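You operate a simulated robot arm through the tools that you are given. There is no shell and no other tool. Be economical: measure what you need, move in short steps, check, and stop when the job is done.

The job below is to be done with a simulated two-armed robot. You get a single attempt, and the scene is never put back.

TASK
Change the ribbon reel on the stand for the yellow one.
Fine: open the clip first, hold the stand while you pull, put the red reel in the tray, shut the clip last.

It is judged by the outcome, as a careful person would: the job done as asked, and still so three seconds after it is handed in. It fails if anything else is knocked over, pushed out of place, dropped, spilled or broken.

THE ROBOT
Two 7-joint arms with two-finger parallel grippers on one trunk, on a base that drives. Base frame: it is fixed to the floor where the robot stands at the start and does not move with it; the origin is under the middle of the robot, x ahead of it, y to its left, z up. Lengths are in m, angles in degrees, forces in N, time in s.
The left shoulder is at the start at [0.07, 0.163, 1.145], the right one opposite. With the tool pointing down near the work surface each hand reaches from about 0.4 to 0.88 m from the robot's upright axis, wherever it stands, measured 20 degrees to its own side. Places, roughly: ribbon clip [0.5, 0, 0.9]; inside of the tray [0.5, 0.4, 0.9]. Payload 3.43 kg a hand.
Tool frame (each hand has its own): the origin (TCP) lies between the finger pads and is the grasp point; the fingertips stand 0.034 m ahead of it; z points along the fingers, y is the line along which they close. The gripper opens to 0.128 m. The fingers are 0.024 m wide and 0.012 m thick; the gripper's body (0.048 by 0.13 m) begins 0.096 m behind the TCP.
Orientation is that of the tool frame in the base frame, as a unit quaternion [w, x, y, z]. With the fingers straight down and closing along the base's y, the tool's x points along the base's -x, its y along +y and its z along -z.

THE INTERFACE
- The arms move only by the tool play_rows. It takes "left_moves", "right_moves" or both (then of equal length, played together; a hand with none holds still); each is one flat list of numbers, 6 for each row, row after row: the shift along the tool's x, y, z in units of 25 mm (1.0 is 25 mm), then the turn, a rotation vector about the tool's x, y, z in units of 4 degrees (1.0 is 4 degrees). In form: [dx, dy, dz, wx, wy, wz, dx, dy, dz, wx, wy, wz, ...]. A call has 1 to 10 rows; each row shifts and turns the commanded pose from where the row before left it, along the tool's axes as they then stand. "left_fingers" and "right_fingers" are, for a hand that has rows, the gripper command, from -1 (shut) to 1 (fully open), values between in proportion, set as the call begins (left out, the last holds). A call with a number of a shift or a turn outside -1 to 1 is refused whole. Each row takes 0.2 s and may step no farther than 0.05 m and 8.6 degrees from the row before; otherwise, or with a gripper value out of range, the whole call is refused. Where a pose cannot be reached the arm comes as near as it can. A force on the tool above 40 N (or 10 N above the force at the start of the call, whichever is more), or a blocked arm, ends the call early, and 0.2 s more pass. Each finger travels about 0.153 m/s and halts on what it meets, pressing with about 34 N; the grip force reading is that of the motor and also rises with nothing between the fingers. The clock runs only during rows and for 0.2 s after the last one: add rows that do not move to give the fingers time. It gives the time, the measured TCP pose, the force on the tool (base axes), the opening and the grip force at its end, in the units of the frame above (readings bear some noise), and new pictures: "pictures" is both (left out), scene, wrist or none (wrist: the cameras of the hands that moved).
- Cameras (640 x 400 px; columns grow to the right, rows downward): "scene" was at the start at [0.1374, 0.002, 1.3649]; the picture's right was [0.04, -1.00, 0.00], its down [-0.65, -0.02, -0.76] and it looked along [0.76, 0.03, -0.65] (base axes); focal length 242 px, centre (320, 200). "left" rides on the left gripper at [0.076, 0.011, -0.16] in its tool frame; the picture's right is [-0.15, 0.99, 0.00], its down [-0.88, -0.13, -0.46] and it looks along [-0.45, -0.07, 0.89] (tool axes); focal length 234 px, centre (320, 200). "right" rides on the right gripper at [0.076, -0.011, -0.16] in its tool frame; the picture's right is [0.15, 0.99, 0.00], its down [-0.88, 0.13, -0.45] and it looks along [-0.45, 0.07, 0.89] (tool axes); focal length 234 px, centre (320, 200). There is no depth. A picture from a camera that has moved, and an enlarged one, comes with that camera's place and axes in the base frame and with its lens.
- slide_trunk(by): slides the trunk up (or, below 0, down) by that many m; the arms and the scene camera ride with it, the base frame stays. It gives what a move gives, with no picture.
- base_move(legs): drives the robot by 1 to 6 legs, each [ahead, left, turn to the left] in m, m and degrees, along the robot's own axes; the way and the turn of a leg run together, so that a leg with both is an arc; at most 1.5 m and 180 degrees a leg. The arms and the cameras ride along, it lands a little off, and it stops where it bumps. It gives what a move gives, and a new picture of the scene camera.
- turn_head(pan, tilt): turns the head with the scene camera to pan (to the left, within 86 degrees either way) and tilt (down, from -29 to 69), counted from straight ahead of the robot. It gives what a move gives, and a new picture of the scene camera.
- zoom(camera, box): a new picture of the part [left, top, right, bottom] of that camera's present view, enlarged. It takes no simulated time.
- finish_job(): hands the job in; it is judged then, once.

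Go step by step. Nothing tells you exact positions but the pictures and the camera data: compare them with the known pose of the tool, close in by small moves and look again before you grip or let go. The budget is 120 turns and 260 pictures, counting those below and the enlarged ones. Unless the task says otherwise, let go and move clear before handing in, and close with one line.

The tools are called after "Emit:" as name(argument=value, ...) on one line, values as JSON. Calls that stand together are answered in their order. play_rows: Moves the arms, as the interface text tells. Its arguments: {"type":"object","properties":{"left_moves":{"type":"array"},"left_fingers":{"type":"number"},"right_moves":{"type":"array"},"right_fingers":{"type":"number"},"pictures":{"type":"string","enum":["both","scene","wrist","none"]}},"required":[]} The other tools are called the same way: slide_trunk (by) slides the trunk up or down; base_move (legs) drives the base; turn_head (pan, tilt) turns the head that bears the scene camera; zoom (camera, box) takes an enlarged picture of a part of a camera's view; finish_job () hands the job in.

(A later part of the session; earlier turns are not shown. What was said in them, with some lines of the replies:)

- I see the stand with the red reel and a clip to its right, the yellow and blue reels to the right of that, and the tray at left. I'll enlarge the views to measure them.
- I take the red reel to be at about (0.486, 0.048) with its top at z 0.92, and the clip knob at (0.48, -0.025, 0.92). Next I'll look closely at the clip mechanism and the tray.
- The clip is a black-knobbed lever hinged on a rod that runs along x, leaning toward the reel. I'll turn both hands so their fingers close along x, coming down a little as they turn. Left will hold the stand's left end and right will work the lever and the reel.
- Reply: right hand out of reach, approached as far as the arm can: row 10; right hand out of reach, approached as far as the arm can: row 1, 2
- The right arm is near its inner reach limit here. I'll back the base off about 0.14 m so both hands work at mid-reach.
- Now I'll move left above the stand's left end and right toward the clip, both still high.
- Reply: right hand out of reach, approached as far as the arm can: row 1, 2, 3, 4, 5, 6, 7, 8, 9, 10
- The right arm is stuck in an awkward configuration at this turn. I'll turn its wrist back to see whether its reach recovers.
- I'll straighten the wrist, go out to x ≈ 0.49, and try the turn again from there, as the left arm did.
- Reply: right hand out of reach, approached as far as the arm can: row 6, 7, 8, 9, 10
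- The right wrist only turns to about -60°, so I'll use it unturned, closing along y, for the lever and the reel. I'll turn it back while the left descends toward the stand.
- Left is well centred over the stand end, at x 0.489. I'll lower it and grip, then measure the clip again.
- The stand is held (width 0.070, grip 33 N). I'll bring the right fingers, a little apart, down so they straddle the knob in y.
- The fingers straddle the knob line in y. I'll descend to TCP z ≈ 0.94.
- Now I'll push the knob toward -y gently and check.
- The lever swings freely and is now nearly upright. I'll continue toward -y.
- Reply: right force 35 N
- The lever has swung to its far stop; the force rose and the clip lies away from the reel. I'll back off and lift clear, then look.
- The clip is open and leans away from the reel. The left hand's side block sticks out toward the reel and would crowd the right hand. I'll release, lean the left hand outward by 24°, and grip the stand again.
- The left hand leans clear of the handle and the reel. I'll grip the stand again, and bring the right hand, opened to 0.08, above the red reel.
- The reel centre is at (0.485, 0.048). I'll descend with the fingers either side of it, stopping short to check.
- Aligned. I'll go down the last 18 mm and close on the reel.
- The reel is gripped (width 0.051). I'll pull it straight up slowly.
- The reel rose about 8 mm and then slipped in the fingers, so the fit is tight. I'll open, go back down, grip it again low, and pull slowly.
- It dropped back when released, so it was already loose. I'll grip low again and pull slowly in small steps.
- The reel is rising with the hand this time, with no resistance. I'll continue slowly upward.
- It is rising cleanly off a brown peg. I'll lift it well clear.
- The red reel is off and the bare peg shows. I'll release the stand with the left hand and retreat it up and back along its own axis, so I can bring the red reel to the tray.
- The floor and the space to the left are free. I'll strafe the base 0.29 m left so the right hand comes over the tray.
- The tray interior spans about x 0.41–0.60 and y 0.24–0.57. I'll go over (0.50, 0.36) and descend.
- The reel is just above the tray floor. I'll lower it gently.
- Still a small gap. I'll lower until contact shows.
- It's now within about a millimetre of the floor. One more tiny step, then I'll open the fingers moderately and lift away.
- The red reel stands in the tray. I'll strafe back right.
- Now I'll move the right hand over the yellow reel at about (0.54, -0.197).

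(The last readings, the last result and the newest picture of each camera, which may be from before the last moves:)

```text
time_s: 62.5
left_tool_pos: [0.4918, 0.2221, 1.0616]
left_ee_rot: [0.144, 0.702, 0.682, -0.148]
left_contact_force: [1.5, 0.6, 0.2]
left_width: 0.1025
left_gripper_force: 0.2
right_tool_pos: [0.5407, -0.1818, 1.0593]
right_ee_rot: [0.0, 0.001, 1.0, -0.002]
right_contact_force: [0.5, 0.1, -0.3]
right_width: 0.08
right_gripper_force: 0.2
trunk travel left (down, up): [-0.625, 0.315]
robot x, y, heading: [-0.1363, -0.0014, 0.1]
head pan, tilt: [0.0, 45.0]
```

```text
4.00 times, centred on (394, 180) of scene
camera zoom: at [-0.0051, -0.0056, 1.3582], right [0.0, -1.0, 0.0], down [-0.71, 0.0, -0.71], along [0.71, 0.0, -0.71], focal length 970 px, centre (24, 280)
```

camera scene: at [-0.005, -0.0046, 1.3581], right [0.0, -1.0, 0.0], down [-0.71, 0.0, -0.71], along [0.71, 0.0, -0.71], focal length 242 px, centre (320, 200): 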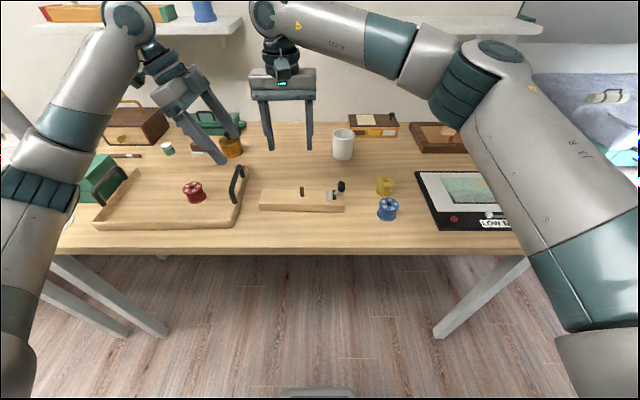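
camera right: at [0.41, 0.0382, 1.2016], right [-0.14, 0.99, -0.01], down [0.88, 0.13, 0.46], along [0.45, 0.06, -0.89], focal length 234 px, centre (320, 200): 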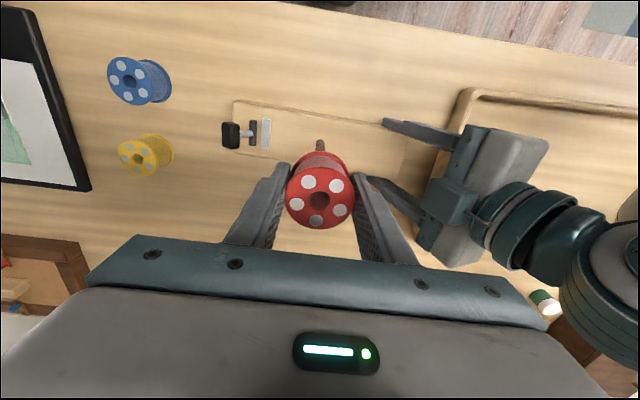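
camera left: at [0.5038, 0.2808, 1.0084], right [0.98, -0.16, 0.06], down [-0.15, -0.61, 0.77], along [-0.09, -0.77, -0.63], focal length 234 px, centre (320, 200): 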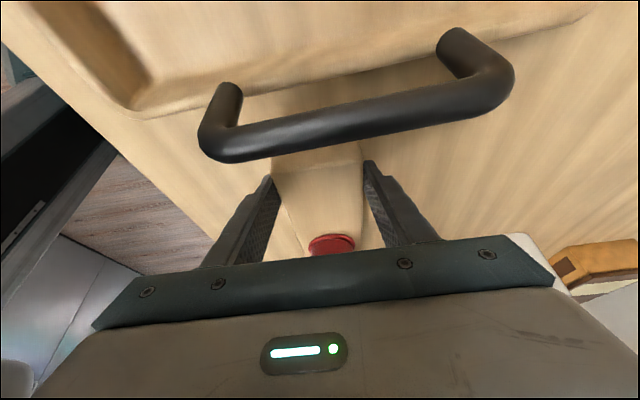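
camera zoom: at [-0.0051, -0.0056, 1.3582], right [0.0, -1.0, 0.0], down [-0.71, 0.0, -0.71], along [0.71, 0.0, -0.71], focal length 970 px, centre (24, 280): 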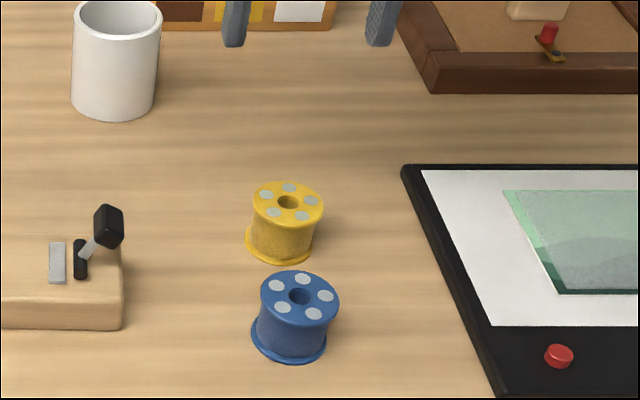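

The yellow centre is at (0.538, -0.198). I'll centre over it and descend to just above.

Emit:
play_rows(right_moves=[0.1, -0.65, 0, 0, 0, 0, 0, 0, 0.9, 0, 0, 0, 0, 0, 0.9, 0, 0, 0, 0, 0, 0.9, 0, 0, 0, 0, 0, 0.9, 0, 0, 0, 0, 0, 0.9, 0, 0, 0, 0, 0, 0.6, 0, 0, 0], pictures="none")

Emit:
zoom(camera="right", box=[220, 80, 420, 240])

Emit:
zoom(camera="scene", box=[346, 150, 426, 210])

```text
time_s: 64.0
left_tool_pos: [0.4923, 0.2243, 1.0618]
left_ee_rot: [0.145, 0.7, 0.683, -0.149]
left_contact_force: [0.4, -0.3, -0.2]
left_width: 0.1024
left_gripper_force: 0.0
right_tool_pos: [0.5389, -0.1973, 0.9319]
right_ee_rot: [0.0, 0.001, 1.0, -0.003]
right_contact_force: [-0.1, -0.7, 0.4]
right_width: 0.0802
right_gripper_force: 0.0
trunk travel left (down, up): [-0.625, 0.315]
robot x, y, heading: [-0.1382, -0.0033, 0.3]
head pan, tilt: [0.0, 45.0]
```

```text
2.50 times, centred on (320, 160) of right
camera zoom: at [0.4632, -0.207, 1.0916], right [-0.14, 0.99, -0.01], down [0.88, 0.13, 0.46], along [0.45, 0.06, -0.89], focal length 585 px, centre (320, 300)
```

zoom: 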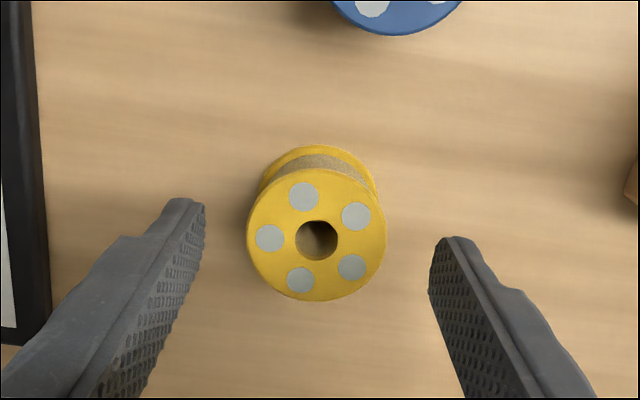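

```text
6.67 times, centred on (386, 180) of scene
camera zoom: at [-0.0048, -0.0045, 1.3582], right [0.0, -1.0, 0.0], down [-0.71, 0.0, -0.71], along [0.71, 0.0, -0.71], focal length 1617 px, centre (-120, 333)
```

zoom: 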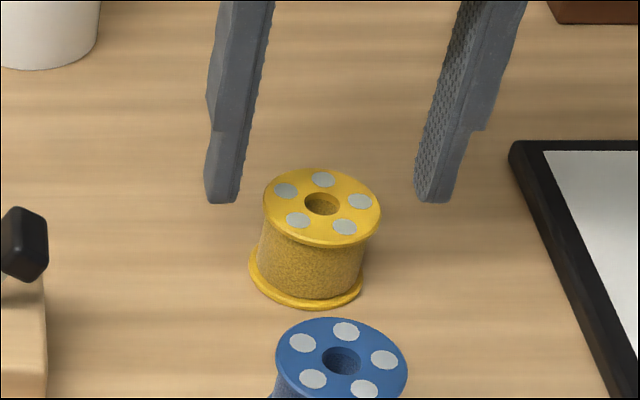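

Aligned. I'll descend to z 0.890 and close.

Emit:
play_rows(right_moves=[0.04, -0.04, 0.6, 0, 0, 0, 0, 0, 0.6, 0, 0, 0, 0, 0, 0.45, 0, 0, 0], pictures="none")

Emit:
play_rows(right_moves=[0, 0, 0, 0, 0, 0, 0, 0, 0, 0, 0, 0, 0, 0, 0, 0, 0, 0, 0, 0, 0, 0, 0, 0], right_fingers=-1, pictures="none")

Emit:
zoom(camera="scene", box=[346, 150, 426, 210])

```text
time_s: 64.8
left_tool_pos: [0.4927, 0.2232, 1.0611]
left_ee_rot: [0.145, 0.701, 0.683, -0.149]
left_contact_force: [-0.1, -0.1, -0.7]
left_width: 0.1025
left_gripper_force: 0.1
right_tool_pos: [0.5367, -0.2002, 0.8916]
right_ee_rot: [0.0, 0.001, 1.0, -0.003]
right_contact_force: [1.6, -0.5, 0.6]
right_width: 0.0803
right_gripper_force: 0.0
trunk travel left (down, up): [-0.625, 0.315]
robot x, y, heading: [-0.1418, -0.0035, 0.0]
head pan, tilt: [0.0, 45.0]
```

```text
time_s: 65.8
left_tool_pos: [0.4915, 0.2239, 1.0619]
left_ee_rot: [0.145, 0.701, 0.682, -0.149]
left_contact_force: [0.5, -0.1, -1.0]
left_width: 0.1025
left_gripper_force: 0.2
right_tool_pos: [0.5375, -0.1999, 0.8925]
right_ee_rot: [0.0, 0.001, 1.0, -0.002]
right_contact_force: [-0.4, 0.1, 0.5]
right_width: 0.0502
right_gripper_force: 34.4
trunk travel left (down, up): [-0.625, 0.315]
robot x, y, heading: [-0.1389, -0.0024, 0.1]
head pan, tilt: [0.0, 45.0]
```

```text
6.67 times, centred on (386, 180) of scene
camera zoom: at [-0.005, -0.0045, 1.3582], right [0.0, -1.0, 0.0], down [-0.71, 0.0, -0.71], along [0.71, 0.0, -0.71], focal length 1617 px, centre (-120, 333)
```

zoom: 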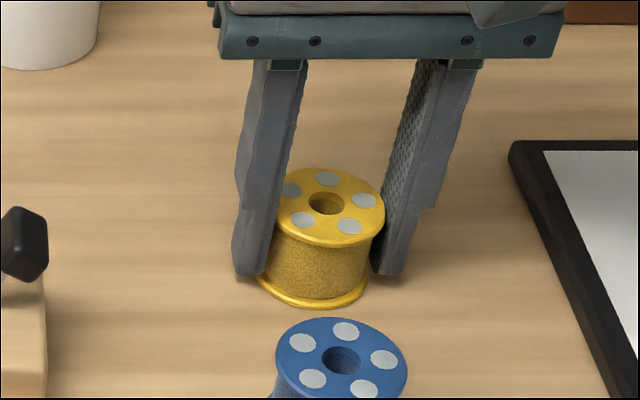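

The yellow reel is gripped. I'll lift it clear while the left hand returns along its axis to the stand end.

Emit:
play_rows(right_moves=[0, 0, -0.3, 0, 0, 0, 0, 0, -0.4, 0, 0, 0, 0, 0, -0.7, 0, 0, 0, 0, 0, -0.8, 0, 0, 0, 0, 0, -0.8, 0, 0, 0, 0, 0, -0.8, 0, 0, 0, 0, 0, -0.8, 0, 0, 0, 0, 0, -0.8, 0, 0, 0, 0, 0, -0.6, 0, 0, 0], left_moves=[0, 0, 1, 0, 0, 0, 0, 0, 1, 0, 0, 0, 0, 0, 1, 0, 0, 0, 0, 0, 1, 0, 0, 0, 0, 0, 0.8, 0, 0, 0, 0, 0, 0.8, 0, 0, 0, 0, 0, 0.7, 0, 0, 0, 0, 0, 0.6, 0, 0, 0, 0, 0, 0.55, 0, 0, 0])

Emit:
zoom(camera="scene", box=[220, 130, 380, 230])

Emit:
zoom(camera="right", box=[260, 120, 400, 240])

```text
time_s: 67.8
left_tool_pos: [0.4893, 0.1487, 0.892]
left_ee_rot: [0.145, 0.701, 0.682, -0.149]
left_contact_force: [0.0, 0.9, -0.1]
left_width: 0.1026
left_gripper_force: 0.0
right_tool_pos: [0.5354, -0.199, 1.0406]
right_ee_rot: [0.0, 0.001, 1.0, -0.003]
right_contact_force: [0.0, -0.2, -1.5]
right_width: 0.05
right_gripper_force: 34.0
trunk travel left (down, up): [-0.625, 0.315]
robot x, y, heading: [-0.1391, -0.0024, 0.2]
head pan, tilt: [0.0, 45.0]
camera scene: at [-0.0051, -0.0043, 1.3582], right [0.0, -1.0, 0.0], down [-0.71, 0.0, -0.71], along [0.71, 0.0, -0.71], focal length 242 px, centre (320, 200)
camera right: at [0.4609, -0.2092, 1.1997], right [-0.14, 0.99, -0.01], down [0.88, 0.13, 0.45], along [0.45, 0.06, -0.89], focal length 234 px, centre (320, 200)
camera left: at [0.5031, 0.2817, 1.0085], right [0.99, -0.16, 0.06], down [-0.15, -0.62, 0.77], along [-0.09, -0.77, -0.63], focal length 234 px, centre (320, 200)
```

scene: 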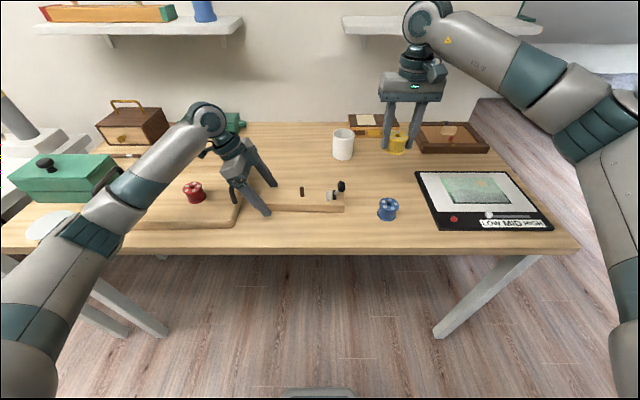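
right: 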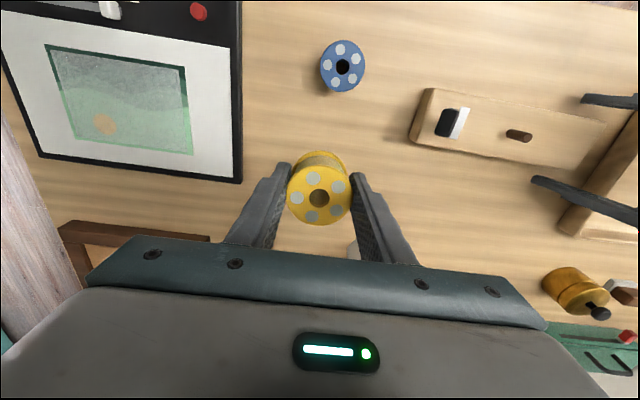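
left: 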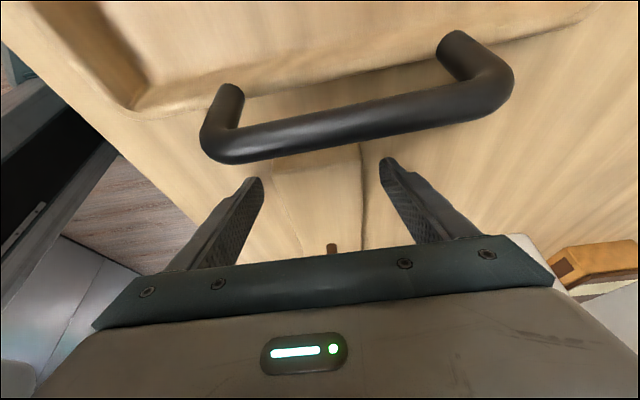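

```text
4.00 times, centred on (300, 180) of scene
camera zoom: at [-0.0051, -0.0043, 1.3582], right [0.0, -1.0, 0.0], down [-0.71, 0.0, -0.71], along [0.71, 0.0, -0.71], focal length 970 px, centre (400, 280)
```

zoom: 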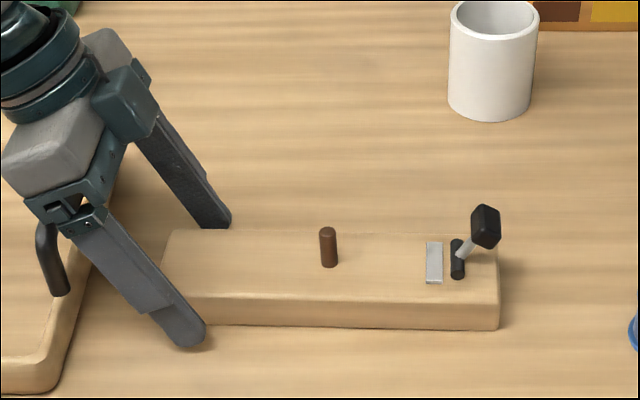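

```text
3.33 times, centred on (330, 180) of right
camera zoom: at [0.4609, -0.2092, 1.1997], right [-0.14, 0.99, -0.01], down [0.88, 0.13, 0.45], along [0.45, 0.06, -0.89], focal length 781 px, centre (287, 267)
```

zoom: 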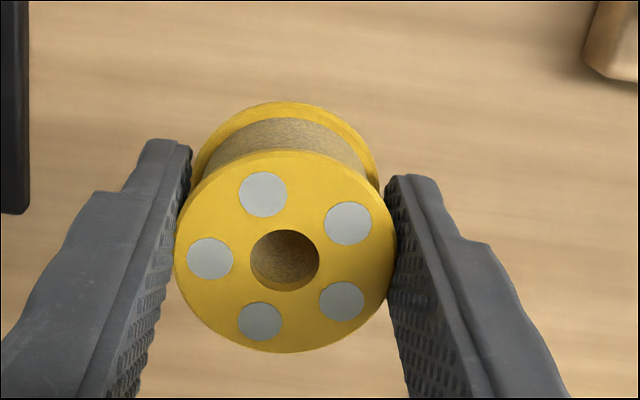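

The grip on the yellow matches the one on the red, with the hole at the same wrist pixel. I'll close left on the stand and carry the yellow reel over the peg at TCP ≈ (0.484, 0.0475).

Emit:
play_rows(right_moves=[0.21, 0.988, 0, 0, 0, 0, 0.21, 0.988, 0, 0, 0, 0, 0.21, 0.988, 0, 0, 0, 0, 0.21, 0.988, 0, 0, 0, 0, 0.21, 0.988, 0, 0, 0, 0, 0.21, 0.988, 0, 0, 0, 0, 0.21, 0.988, 0, 0, 0, 0, 0.21, 0.988, 0, 0, 0, 0, 0.21, 0.988, 0, 0, 0, 0, 0.21, 0.988, 0, 0, 0, 0], left_moves=[0, 0, 0, 0, 0, 0, 0, 0, 0, 0, 0, 0, 0, 0, 0, 0, 0, 0, 0, 0, 0, 0, 0, 0, 0, 0, 0, 0, 0, 0, 0, 0, 0, 0, 0, 0, 0, 0, 0, 0, 0, 0, 0, 0, 0, 0, 0, 0, 0, 0, 0, 0, 0, 0, 0, 0, 0, 0, 0, 0], left_fingers=-1, pictures="none")

Emit:
zoom(camera="scene", box=[240, 120, 368, 220])

Emit:
zoom(camera="right", box=[220, 100, 420, 240])

```text
time_s: 70.0
left_tool_pos: [0.4875, 0.1495, 0.8921]
left_ee_rot: [0.145, 0.701, 0.683, -0.149]
left_contact_force: [0.4, 0.3, 0.7]
left_width: 0.0695
left_gripper_force: 34.3
right_tool_pos: [0.4854, 0.0482, 1.0376]
right_ee_rot: [0.001, 0.001, 1.0, -0.004]
right_contact_force: [0.3, -0.2, 0.5]
right_width: 0.05
right_gripper_force: 34.0
trunk travel left (down, up): [-0.625, 0.315]
robot x, y, heading: [-0.1384, 0.0005, -0.0]
head pan, tilt: [0.0, 45.0]
```

```text
4.00 times, centred on (304, 170) of scene
camera zoom: at [-0.0052, -0.0036, 1.3582], right [0.0, -1.0, 0.0], down [-0.71, 0.0, -0.71], along [0.71, 0.0, -0.71], focal length 970 px, centre (384, 320)
```

zoom: 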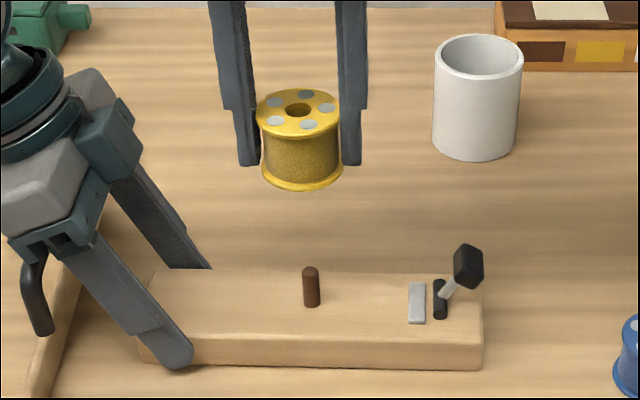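

```text
2.86 times, centred on (320, 170) of right
camera zoom: at [0.4102, 0.0389, 1.197], right [-0.14, 0.99, -0.01], down [0.88, 0.13, 0.46], along [0.45, 0.06, -0.89], focal length 669 px, centre (320, 286)
```

zoom: 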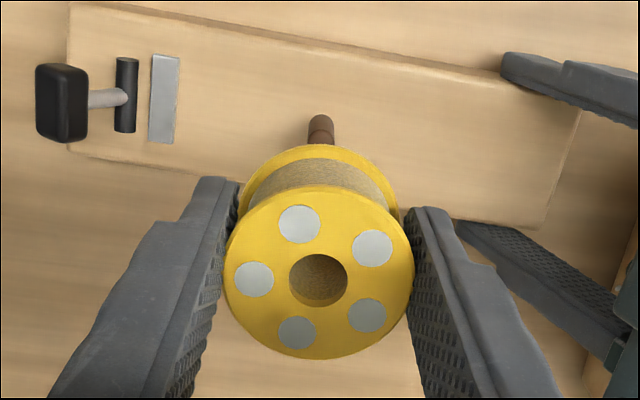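

The stand is held again, and the reel hangs above the peg. I'll descend so the reel's bottom is just above the peg tip and check alignment.

Emit:
play_rows(right_moves=[0, 0, 0.6, 0, 0, 0, 0, 0, 0.6, 0, 0, 0, 0, 0, 0.8, 0, 0, 0, 0, 0, 0, 0, 0, 0], pictures="none")

Emit:
zoom(camera="scene", box=[270, 150, 350, 210])

Emit:
zoom(camera="right", box=[270, 130, 370, 220])

Emit:
zoom(camera="left", box=[250, 130, 410, 280])

```text
time_s: 71.0
left_tool_pos: [0.4905, 0.1491, 0.8904]
left_ee_rot: [0.145, 0.701, 0.683, -0.148]
left_contact_force: [-0.3, 0.4, 0.3]
left_width: 0.0698
left_gripper_force: 33.4
right_tool_pos: [0.4849, 0.0481, 0.9883]
right_ee_rot: [0.0, 0.0, 1.0, -0.004]
right_contact_force: [0.9, -0.3, -0.9]
right_width: 0.0501
right_gripper_force: 33.9
trunk travel left (down, up): [-0.625, 0.315]
robot x, y, heading: [-0.1406, -0.0009, 0.0]
head pan, tilt: [0.0, 45.0]
```

```text
6.67 times, centred on (310, 180) of scene
camera zoom: at [-0.0051, -0.0044, 1.3582], right [0.0, -1.0, 0.0], down [-0.71, 0.0, -0.71], along [0.71, 0.0, -0.71], focal length 1617 px, centre (387, 333)
```

zoom: 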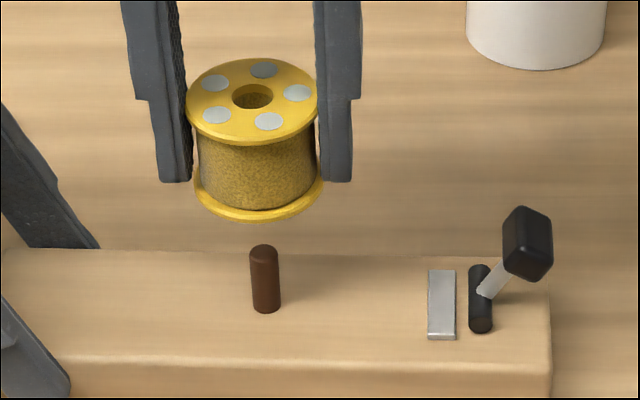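

```text
4.44 times, centred on (320, 175) of right
camera zoom: at [0.4093, 0.0382, 1.1478], right [-0.14, 0.99, -0.01], down [0.88, 0.13, 0.46], along [0.45, 0.06, -0.89], focal length 1041 px, centre (320, 311)
```

zoom: 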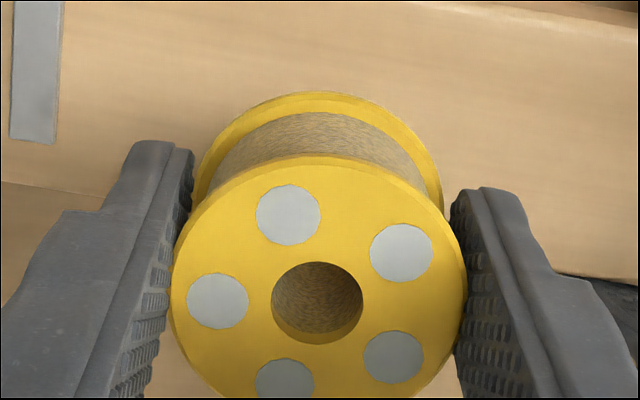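

```text
2.67 times, centred on (330, 205) of left
camera zoom: at [0.5032, 0.2817, 1.0086], right [0.99, -0.16, 0.06], down [-0.15, -0.62, 0.77], along [-0.09, -0.77, -0.63], focal length 624 px, centre (293, 187)
```

zoom: 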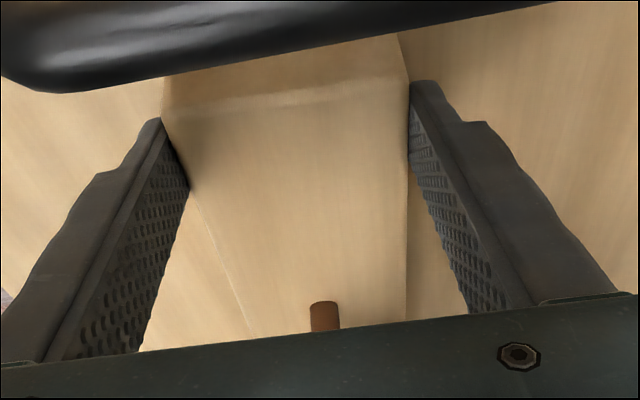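

The alignment matches the pose where the red reel came off. I'll descend slowly onto the peg, watching the force.

Emit:
play_rows(right_moves=[0, 0, 0.4, 0, 0, 0, 0, 0, 0.4, 0, 0, 0, 0, 0, 0.2, 0, 0, 0, 0, 0, 0.2, 0, 0, 0, 0, 0, 0.2, 0, 0, 0, 0, 0, 0.2, 0, 0, 0], pictures="none")

Emit:
zoom(camera="scene", box=[270, 150, 350, 210])

Emit:
zoom(camera="right", box=[270, 130, 370, 220])

```text
time_s: 72.5
left_tool_pos: [0.4886, 0.1493, 0.8901]
left_ee_rot: [0.146, 0.7, 0.683, -0.149]
left_contact_force: [3.1, -0.9, -5.2]
left_width: 0.0697
left_gripper_force: 33.9
right_tool_pos: [0.4853, 0.0482, 0.9531]
right_ee_rot: [0.001, 0.001, 1.0, -0.002]
right_contact_force: [-1.9, -0.8, 20.1]
right_width: 0.0502
right_gripper_force: 33.9
trunk travel left (down, up): [-0.625, 0.315]
robot x, y, heading: [-0.14, -0.0036, 0.2]
head pan, tilt: [0.0, 45.0]
```

```text
6.67 times, centred on (310, 180) of scene
camera zoom: at [-0.0062, -0.0045, 1.3586], right [0.0, -1.0, 0.0], down [-0.71, 0.0, -0.71], along [0.71, 0.0, -0.71], focal length 1617 px, centre (387, 333)
```

zoom: 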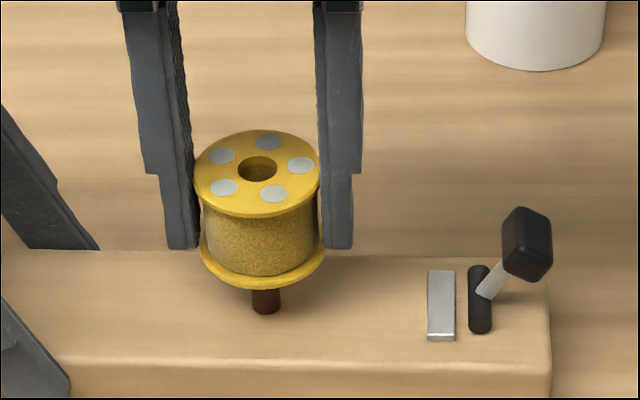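

```text
4.44 times, centred on (320, 175) of right
camera zoom: at [0.4091, 0.0378, 1.1124], right [-0.14, 0.99, 0.0], down [0.88, 0.13, 0.46], along [0.45, 0.06, -0.89], focal length 1041 px, centre (320, 311)
```

zoom: 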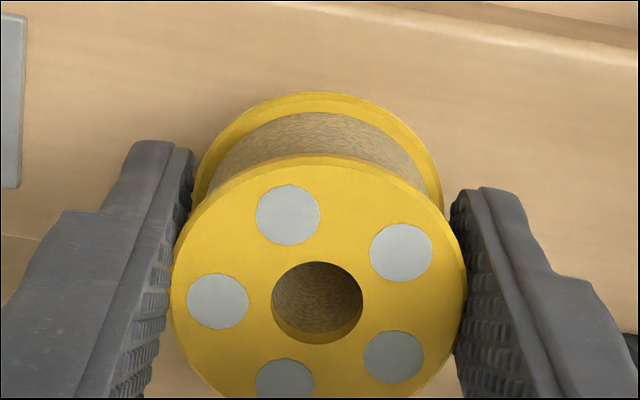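

The reel's lower rim is resting on the peg tip (20 N), and the picture suggests the reel is about 2 mm too far in +x. I'll lift slightly, shift 2 mm toward -x and try again gently.

Emit:
play_rows(right_moves=[0, 0, -0.15, 0, 0, 0, 0.08, 0, 0, 0, 0, 0, 0, 0, 0.1, 0, 0, 0, 0, 0, 0.1, 0, 0, 0, 0, 0, 0.1, 0, 0, 0], pictures="none")

Emit:
zoom(camera="scene", box=[285, 160, 335, 200])

```text
time_s: 73.7
left_tool_pos: [0.4883, 0.1492, 0.892]
left_ee_rot: [0.145, 0.7, 0.683, -0.148]
left_contact_force: [-0.3, 0.8, -0.1]
left_width: 0.0699
left_gripper_force: 33.8
right_tool_pos: [0.4821, 0.0481, 0.9452]
right_ee_rot: [0.0, 0.001, 1.0, -0.004]
right_contact_force: [0.2, 0.2, -0.1]
right_width: 0.0502
right_gripper_force: 34.0
trunk travel left (down, up): [-0.625, 0.315]
robot x, y, heading: [-0.1412, -0.0041, -0.0]
head pan, tilt: [0.0, 45.0]
```

```text
10.00 times, centred on (310, 180) of scene
camera zoom: at [-0.0049, -0.0044, 1.3581], right [0.0, -1.0, 0.0], down [-0.71, 0.0, -0.71], along [0.71, 0.0, -0.71], focal length 2425 px, centre (420, 400)
```

zoom: 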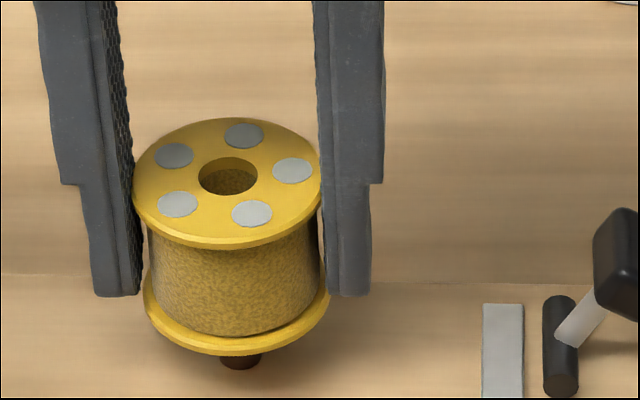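

The peg has entered the hole with no force. I'll continue down slowly to seat it.

Emit:
play_rows(right_moves=[0, 0, 0.15, 0, 0, 0, 0, 0, 0.15, 0, 0, 0, 0, 0, 0.15, 0, 0, 0, 0, 0, 0.15, 0, 0, 0, 0, 0, 0.12, 0, 0, 0, 0, 0, 0.1, 0, 0, 0, 0, 0, 0.08, 0, 0, 0, 0, 0, 0.08, 0, 0, 0], pictures="none")

Emit:
zoom(camera="scene", box=[285, 165, 335, 205])

```text
time_s: 75.5
left_tool_pos: [0.4879, 0.1485, 0.89]
left_ee_rot: [0.144, 0.7, 0.683, -0.149]
left_contact_force: [7.7, 1.0, -5.1]
left_width: 0.0694
left_gripper_force: 33.5
right_tool_pos: [0.4844, 0.0482, 0.9235]
right_ee_rot: [0.002, 0.001, 1.0, -0.003]
right_contact_force: [-4.7, -2.9, 20.3]
right_width: 0.0502
right_gripper_force: 34.0
trunk travel left (down, up): [-0.625, 0.315]
robot x, y, heading: [-0.1389, -0.0036, 0.1]
head pan, tilt: [0.0, 45.0]
```

```text
10.00 times, centred on (310, 185) of scene
camera zoom: at [-0.0059, -0.0046, 1.3585], right [0.0, -1.0, 0.0], down [-0.71, 0.0, -0.71], along [0.71, 0.0, -0.71], focal length 2425 px, centre (420, 350)
```

zoom: 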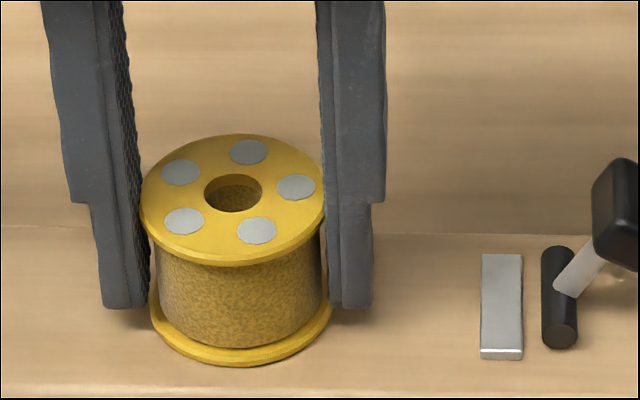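

It looks seated or nearly so (20 N up). I'll open the fingers and lift a little to inspect.

Emit:
play_rows(right_moves=[0, 0, 0, 0, 0, 0, 0, 0, 0, 0, 0, 0, 0, 0, -0.4, 0, 0, 0, 0, 0, -0.8, 0, 0, 0, 0, 0, -0.8, 0, 0, 0], right_fingers=0.1, pictures="none")

Emit:
zoom(camera="scene", box=[285, 165, 335, 205])

Emit:
zoom(camera="right", box=[220, 80, 420, 240])

```text
time_s: 76.7
left_tool_pos: [0.4889, 0.1495, 0.8914]
left_ee_rot: [0.145, 0.701, 0.682, -0.149]
left_contact_force: [-0.3, -0.2, 0.5]
left_width: 0.0697
left_gripper_force: 34.0
right_tool_pos: [0.4825, 0.0476, 0.9718]
right_ee_rot: [0.0, 0.001, 1.0, -0.004]
right_contact_force: [-0.6, 0.4, -0.8]
right_width: 0.0707
right_gripper_force: 0.1
trunk travel left (down, up): [-0.625, 0.315]
robot x, y, heading: [-0.135, -0.0012, -0.1]
head pan, tilt: [0.0, 45.0]
```

```text
10.00 times, centred on (310, 185) of scene
camera zoom: at [-0.0053, -0.0045, 1.3581], right [0.0, -1.0, 0.0], down [-0.71, 0.0, -0.71], along [0.71, 0.0, -0.71], focal length 2425 px, centre (420, 350)
```

zoom: 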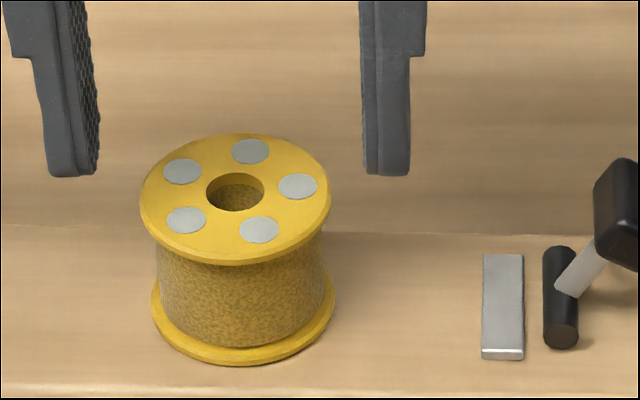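

```text
2.50 times, centred on (320, 160) of right
camera zoom: at [0.4082, 0.0375, 1.1309], right [-0.14, 0.99, -0.01], down [0.88, 0.13, 0.46], along [0.45, 0.06, -0.89], focal length 585 px, centre (320, 300)
```

zoom: 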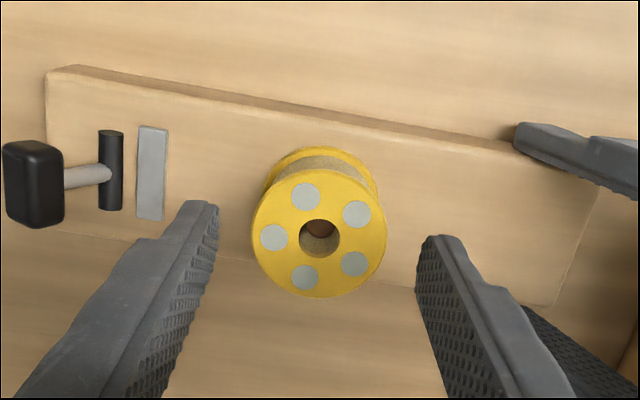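

The reel sits flat with the peg visible in its hole. I'll press lightly on top with closed fingers to confirm it is fully down.

Emit:
play_rows(right_moves=[-0.08, 0, 0, 0, 0, 0, 0, 0, 0, 0, 0, 0, 0, 0, 0, 0, 0, 0, 0, 0, 0, 0, 0, 0], right_fingers=-1, pictures="none")

Emit:
play_rows(right_moves=[0, 0, 0.3, 0, 0, 0, 0, 0, 0.1, 0, 0, 0, 0, 0, 0.1, 0, 0, 0, 0, 0, 0.1, 0, 0, 0, 0, 0, 0.1, 0, 0, 0], pictures="none")

Emit:
zoom(camera="scene", box=[285, 165, 335, 205])

```text
time_s: 77.7
left_tool_pos: [0.4887, 0.1482, 0.8901]
left_ee_rot: [0.145, 0.701, 0.682, -0.149]
left_contact_force: [-2.2, -0.7, -0.1]
left_width: 0.0696
left_gripper_force: 33.9
right_tool_pos: [0.4859, 0.0478, 0.9728]
right_ee_rot: [0.0, 0.001, 1.0, -0.004]
right_contact_force: [-0.4, 0.3, -0.3]
right_width: 0.0001
right_gripper_force: 33.4
trunk travel left (down, up): [-0.625, 0.315]
robot x, y, heading: [-0.1407, -0.0064, 0.2]
head pan, tilt: [0.0, 45.0]
```

```text
time_s: 78.8
left_tool_pos: [0.4894, 0.1488, 0.8916]
left_ee_rot: [0.145, 0.699, 0.684, -0.148]
left_contact_force: [9.1, 0.0, -13.3]
left_width: 0.0694
left_gripper_force: 33.5
right_tool_pos: [0.4845, 0.0477, 0.9585]
right_ee_rot: [0.003, 0.0, 1.0, -0.002]
right_contact_force: [-7.2, -4.3, 34.4]
right_width: 0.0
right_gripper_force: 32.6
trunk travel left (down, up): [-0.625, 0.315]
robot x, y, heading: [-0.1388, -0.0057, 0.2]
head pan, tilt: [0.0, 45.0]
```

```text
10.00 times, centred on (310, 185) of scene
camera zoom: at [-0.0068, -0.005, 1.3587], right [0.0, -1.0, 0.0], down [-0.71, 0.0, -0.71], along [0.71, 0.0, -0.71], focal length 2425 px, centre (420, 350)
```

zoom: 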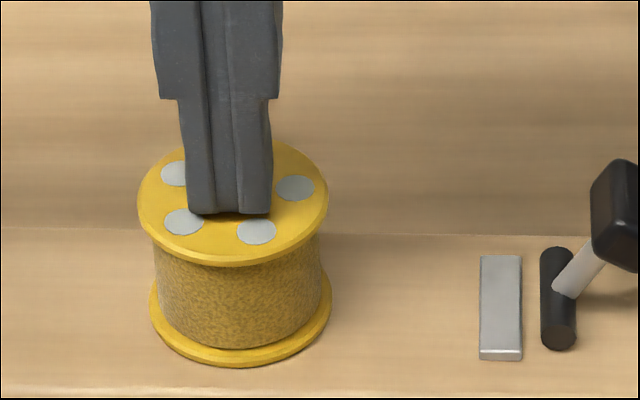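

The top is at z 0.9245, the same as the red when seated, so the reel is fully down. I'll lift, pass over, and come down on the -y side of the open lever with closed fingers.

Emit:
play_rows(right_moves=[0, 0, -0.6, 0, 0, 0, 0, 0, -0.9, 0, 0, 0, 0.02, -1, 0, 0, 0, 0, 0.02, -1, 0, 0, 0, 0, 0.02, -1, 0, 0, 0, 0, 0.02, -1, 0, 0, 0, 0, 0.02, -1, 0, 0, 0, 0, 0, -1, 0, 0, 0, 0, 0, 0, 0.6, 0, 0, 0], pictures="none")

Emit:
zoom(camera="scene", box=[290, 150, 370, 210])

Emit:
zoom(camera="right", box=[240, 80, 440, 240])

```text
time_s: 80.8
left_tool_pos: [0.4893, 0.1491, 0.8915]
left_ee_rot: [0.146, 0.701, 0.682, -0.148]
left_contact_force: [-0.4, 0.0, 0.2]
left_width: 0.0696
left_gripper_force: 33.6
right_tool_pos: [0.4828, -0.1014, 0.9784]
right_ee_rot: [0.001, 0.0, 1.0, -0.003]
right_contact_force: [0.6, 0.0, 0.4]
right_width: 0.0
right_gripper_force: 33.0
trunk travel left (down, up): [-0.625, 0.315]
robot x, y, heading: [-0.1369, -0.0029, -0.0]
head pan, tilt: [0.0, 45.0]
```

```text
6.67 times, centred on (330, 180) of scene
camera zoom: at [-0.005, -0.0045, 1.3582], right [0.0, -1.0, 0.0], down [-0.71, 0.0, -0.71], along [0.71, 0.0, -0.71], focal length 1617 px, centre (253, 333)
```

zoom: 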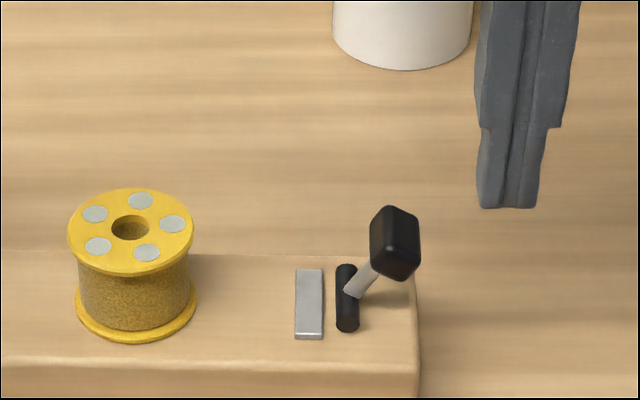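

```text
2.50 times, centred on (340, 160) of right
camera zoom: at [0.4074, -0.1118, 1.1365], right [-0.14, 0.99, -0.01], down [0.88, 0.13, 0.46], along [0.45, 0.06, -0.89], focal length 585 px, centre (270, 300)
```

zoom: 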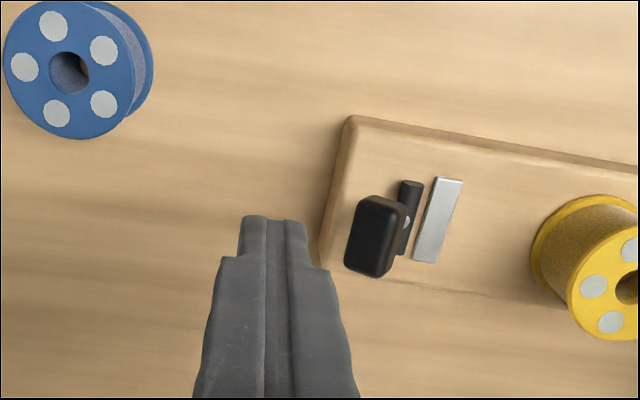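

The knob is at about (0.486, -0.061, 0.912). I'll lower beside it, then push toward +y.

Emit:
play_rows(right_moves=[-0.1, 0, 0.5, 0, 0, 0, 0, 0, 0.5, 0, 0, 0, 0, 0, 0.5, 0, 0, 0, 0, 0.4, 0, 0, 0, 0, 0, 0.4, 0, 0, 0, 0, 0, 0.3, 0, 0, 0, 0], pictures="none")

Emit:
zoom(camera="scene", box=[290, 150, 370, 210])

```text
time_s: 82.2
left_tool_pos: [0.4893, 0.1491, 0.8918]
left_ee_rot: [0.146, 0.7, 0.683, -0.149]
left_contact_force: [-0.8, 1.6, 0.4]
left_width: 0.0694
left_gripper_force: 33.6
right_tool_pos: [0.4846, -0.0737, 0.9392]
right_ee_rot: [0.0, 0.001, 1.0, -0.004]
right_contact_force: [-0.9, -1.0, 0.0]
right_width: 0.0
right_gripper_force: 33.3
trunk travel left (down, up): [-0.625, 0.315]
robot x, y, heading: [-0.1395, 0.0003, 0.3]
head pan, tilt: [0.0, 45.0]
```

```text
6.67 times, centred on (330, 180) of scene
camera zoom: at [-0.0051, -0.0044, 1.3582], right [0.0, -1.0, 0.0], down [-0.71, 0.0, -0.71], along [0.71, 0.0, -0.71], focal length 1617 px, centre (253, 333)
```

zoom: 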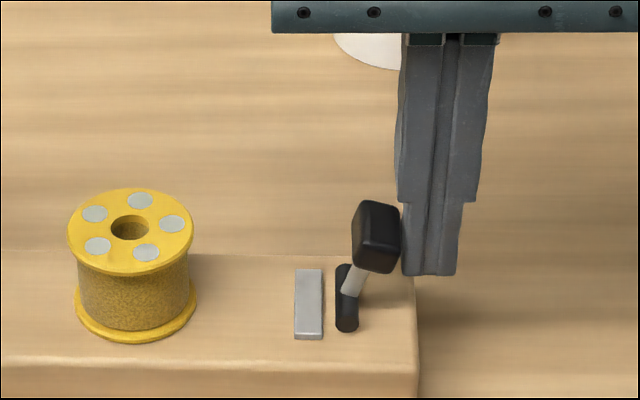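

The lever is swinging back. I'll continue.

Emit:
play_rows(right_moves=[0, 0.25, 0, 0, 0, 0, 0, 0.25, 0, 0, 0, 0, 0, 0.25, 0, 0, 0, 0, 0, 0.2, 0, 0, 0, 0], pictures="none")

Emit:
zoom(camera="scene", box=[290, 150, 370, 210])

```text
time_s: 83.2
left_tool_pos: [0.4891, 0.1495, 0.8919]
left_ee_rot: [0.145, 0.701, 0.683, -0.148]
left_contact_force: [0.4, 0.7, -0.5]
left_width: 0.0696
left_gripper_force: 34.5
right_tool_pos: [0.4857, -0.0502, 0.9392]
right_ee_rot: [-0.001, 0.001, 1.0, -0.003]
right_contact_force: [-0.3, 0.2, -0.2]
right_width: 0.0
right_gripper_force: 32.9
trunk travel left (down, up): [-0.625, 0.315]
robot x, y, heading: [-0.1426, -0.0027, 0.2]
head pan, tilt: [0.0, 45.0]
```

```text
6.67 times, centred on (330, 180) of scene
camera zoom: at [-0.0051, -0.0044, 1.3582], right [0.0, -1.0, 0.0], down [-0.71, 0.0, -0.71], along [0.71, 0.0, -0.71], focal length 1617 px, centre (253, 333)
```

zoom: 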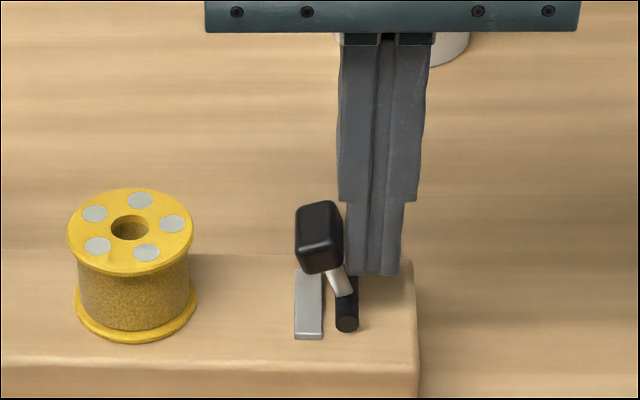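

Nearly at its original lean. I'll use small pushes until it meets its stop.

Emit:
play_rows(right_moves=[0, 0.12, 0, 0, 0, 0, 0, 0.12, 0, 0, 0, 0, 0, 0.1, 0, 0, 0, 0, 0, 0.1, 0, 0, 0, 0], pictures="none")

Emit:
zoom(camera="scene", box=[290, 150, 370, 210])

```text
time_s: 84.2
left_tool_pos: [0.4884, 0.1508, 0.8918]
left_ee_rot: [0.143, 0.7, 0.684, -0.148]
left_contact_force: [-0.8, 23.2, 2.3]
left_width: 0.0697
left_gripper_force: 34.4
right_tool_pos: [0.4867, -0.0431, 0.9385]
right_ee_rot: [0.0, 0.002, 1.0, -0.006]
right_contact_force: [0.9, -26.1, 3.3]
right_width: 0.0001
right_gripper_force: 33.0
trunk travel left (down, up): [-0.625, 0.315]
robot x, y, heading: [-0.1386, -0.0032, 0.1]
head pan, tilt: [0.0, 45.0]
```

```text
6.67 times, centred on (330, 180) of scene
camera zoom: at [-0.0055, -0.0049, 1.3583], right [0.0, -1.0, 0.0], down [-0.71, 0.0, -0.71], along [0.71, 0.0, -0.71], focal length 1617 px, centre (253, 333)
```

zoom: 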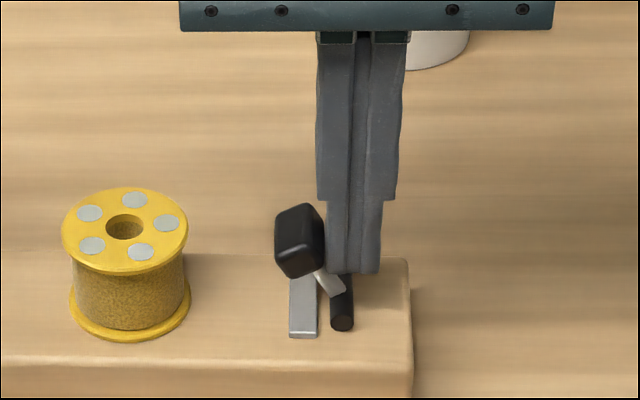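

The lever is firmly at its shut stop (26 N). I'll back off and lift the right hand clear.

Emit:
play_rows(right_moves=[0, -0.4, 0, 0, 0, 0, 0, -0.4, 0, 0, 0, 0, 0, 0, -0.8, 0, 0, 0, 0, 0, -0.9, 0, 0, 0, 0, -0.5, -0.9, 0, 0, 0, 0, -0.9, -0.9, 0, 0, 0, 0, -0.9, -0.5, 0, 0, 0], pictures="none")

Emit:
play_rows(left_moves=[0, 0, 0, 0, 0, 0, 0, 0, 0, 0, 0, 0, 0, 0, -0.5, 0, 0, 0, 0, 0, -1, 0, 0, 0, 0, 0, -1, 0, 0, 0, 0, 0, -1, 0, 0, 0, 0, 0, -1, 0, 0, 0, 0, 0, -1, 0, 0, 0, 0, 0, -1, 0, 0, 0, 0, 0, -1, 0, 0, 0], left_fingers=0.6, pictures="scene")

Emit:
zoom(camera="scene", box=[240, 150, 368, 230])

Emit:
zoom(camera="right", box=[320, 60, 560, 220])

```text
time_s: 85.8
left_tool_pos: [0.4894, 0.1482, 0.8912]
left_ee_rot: [0.144, 0.701, 0.683, -0.148]
left_contact_force: [0.4, -2.6, 0.5]
left_width: 0.0695
left_gripper_force: 34.1
right_tool_pos: [0.4849, -0.1175, 1.0409]
right_ee_rot: [0.0, 0.001, 1.0, -0.003]
right_contact_force: [0.5, -0.8, 0.2]
right_width: 0.0
right_gripper_force: 32.9
trunk travel left (down, up): [-0.625, 0.315]
robot x, y, heading: [-0.1429, -0.0033, 0.0]
head pan, tilt: [0.0, 45.0]
```

```text
time_s: 88.0
left_tool_pos: [0.4912, 0.2264, 1.0621]
left_ee_rot: [0.145, 0.701, 0.682, -0.15]
left_contact_force: [0.2, 0.6, -0.3]
left_width: 0.1025
left_gripper_force: 0.0
right_tool_pos: [0.4826, -0.1163, 1.0395]
right_ee_rot: [0.0, 0.0, 1.0, -0.004]
right_contact_force: [0.8, -0.1, -0.1]
right_width: 0.0001
right_gripper_force: 33.2
trunk travel left (down, up): [-0.625, 0.315]
robot x, y, heading: [-0.1383, -0.0007, 0.1]
head pan, tilt: [0.0, 45.0]
camera scene: at [-0.0053, -0.0046, 1.3582], right [0.0, -1.0, 0.0], down [-0.71, 0.0, -0.71], along [0.71, 0.0, -0.71], focal length 242 px, centre (320, 200)
```

scene: 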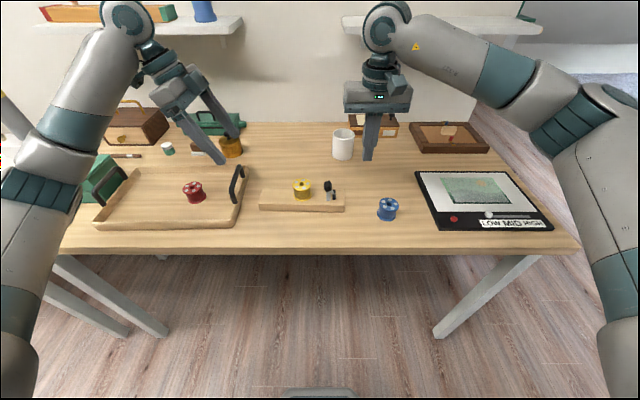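

```text
5.00 times, centred on (304, 190) of scene
camera zoom: at [-0.0053, -0.0046, 1.3582], right [0.0, -1.0, 0.0], down [-0.71, 0.0, -0.71], along [0.71, 0.0, -0.71], focal length 1213 px, centre (400, 250)
```

zoom: 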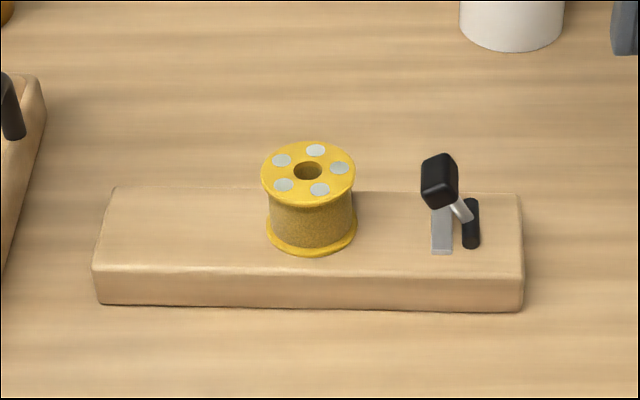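

```text
2.50 times, centred on (440, 140) of right
camera zoom: at [0.4088, -0.127, 1.1991], right [-0.14, 0.99, -0.01], down [0.88, 0.13, 0.46], along [0.45, 0.06, -0.89], focal length 585 px, centre (20, 350)
```

zoom: 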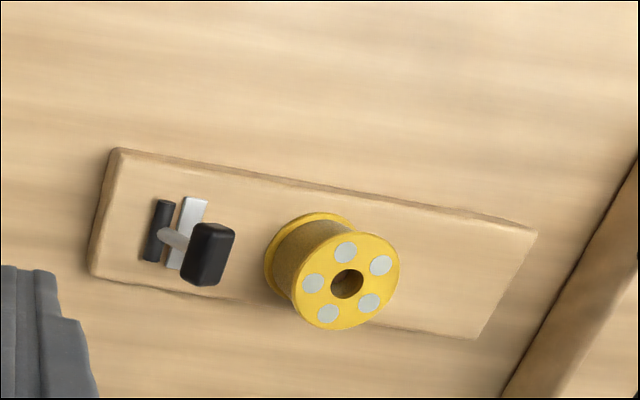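

The yellow reel is seated, the clip is shut as it was at the start, the red reel stands in the tray, and both hands are clear. I'm handing it in.

Emit:
finish_job()

```text
The job is handed in.
```

The yellow reel is on the stand with the clip shut, the red reel is in the tray, and I saw nothing else knocked or moved.
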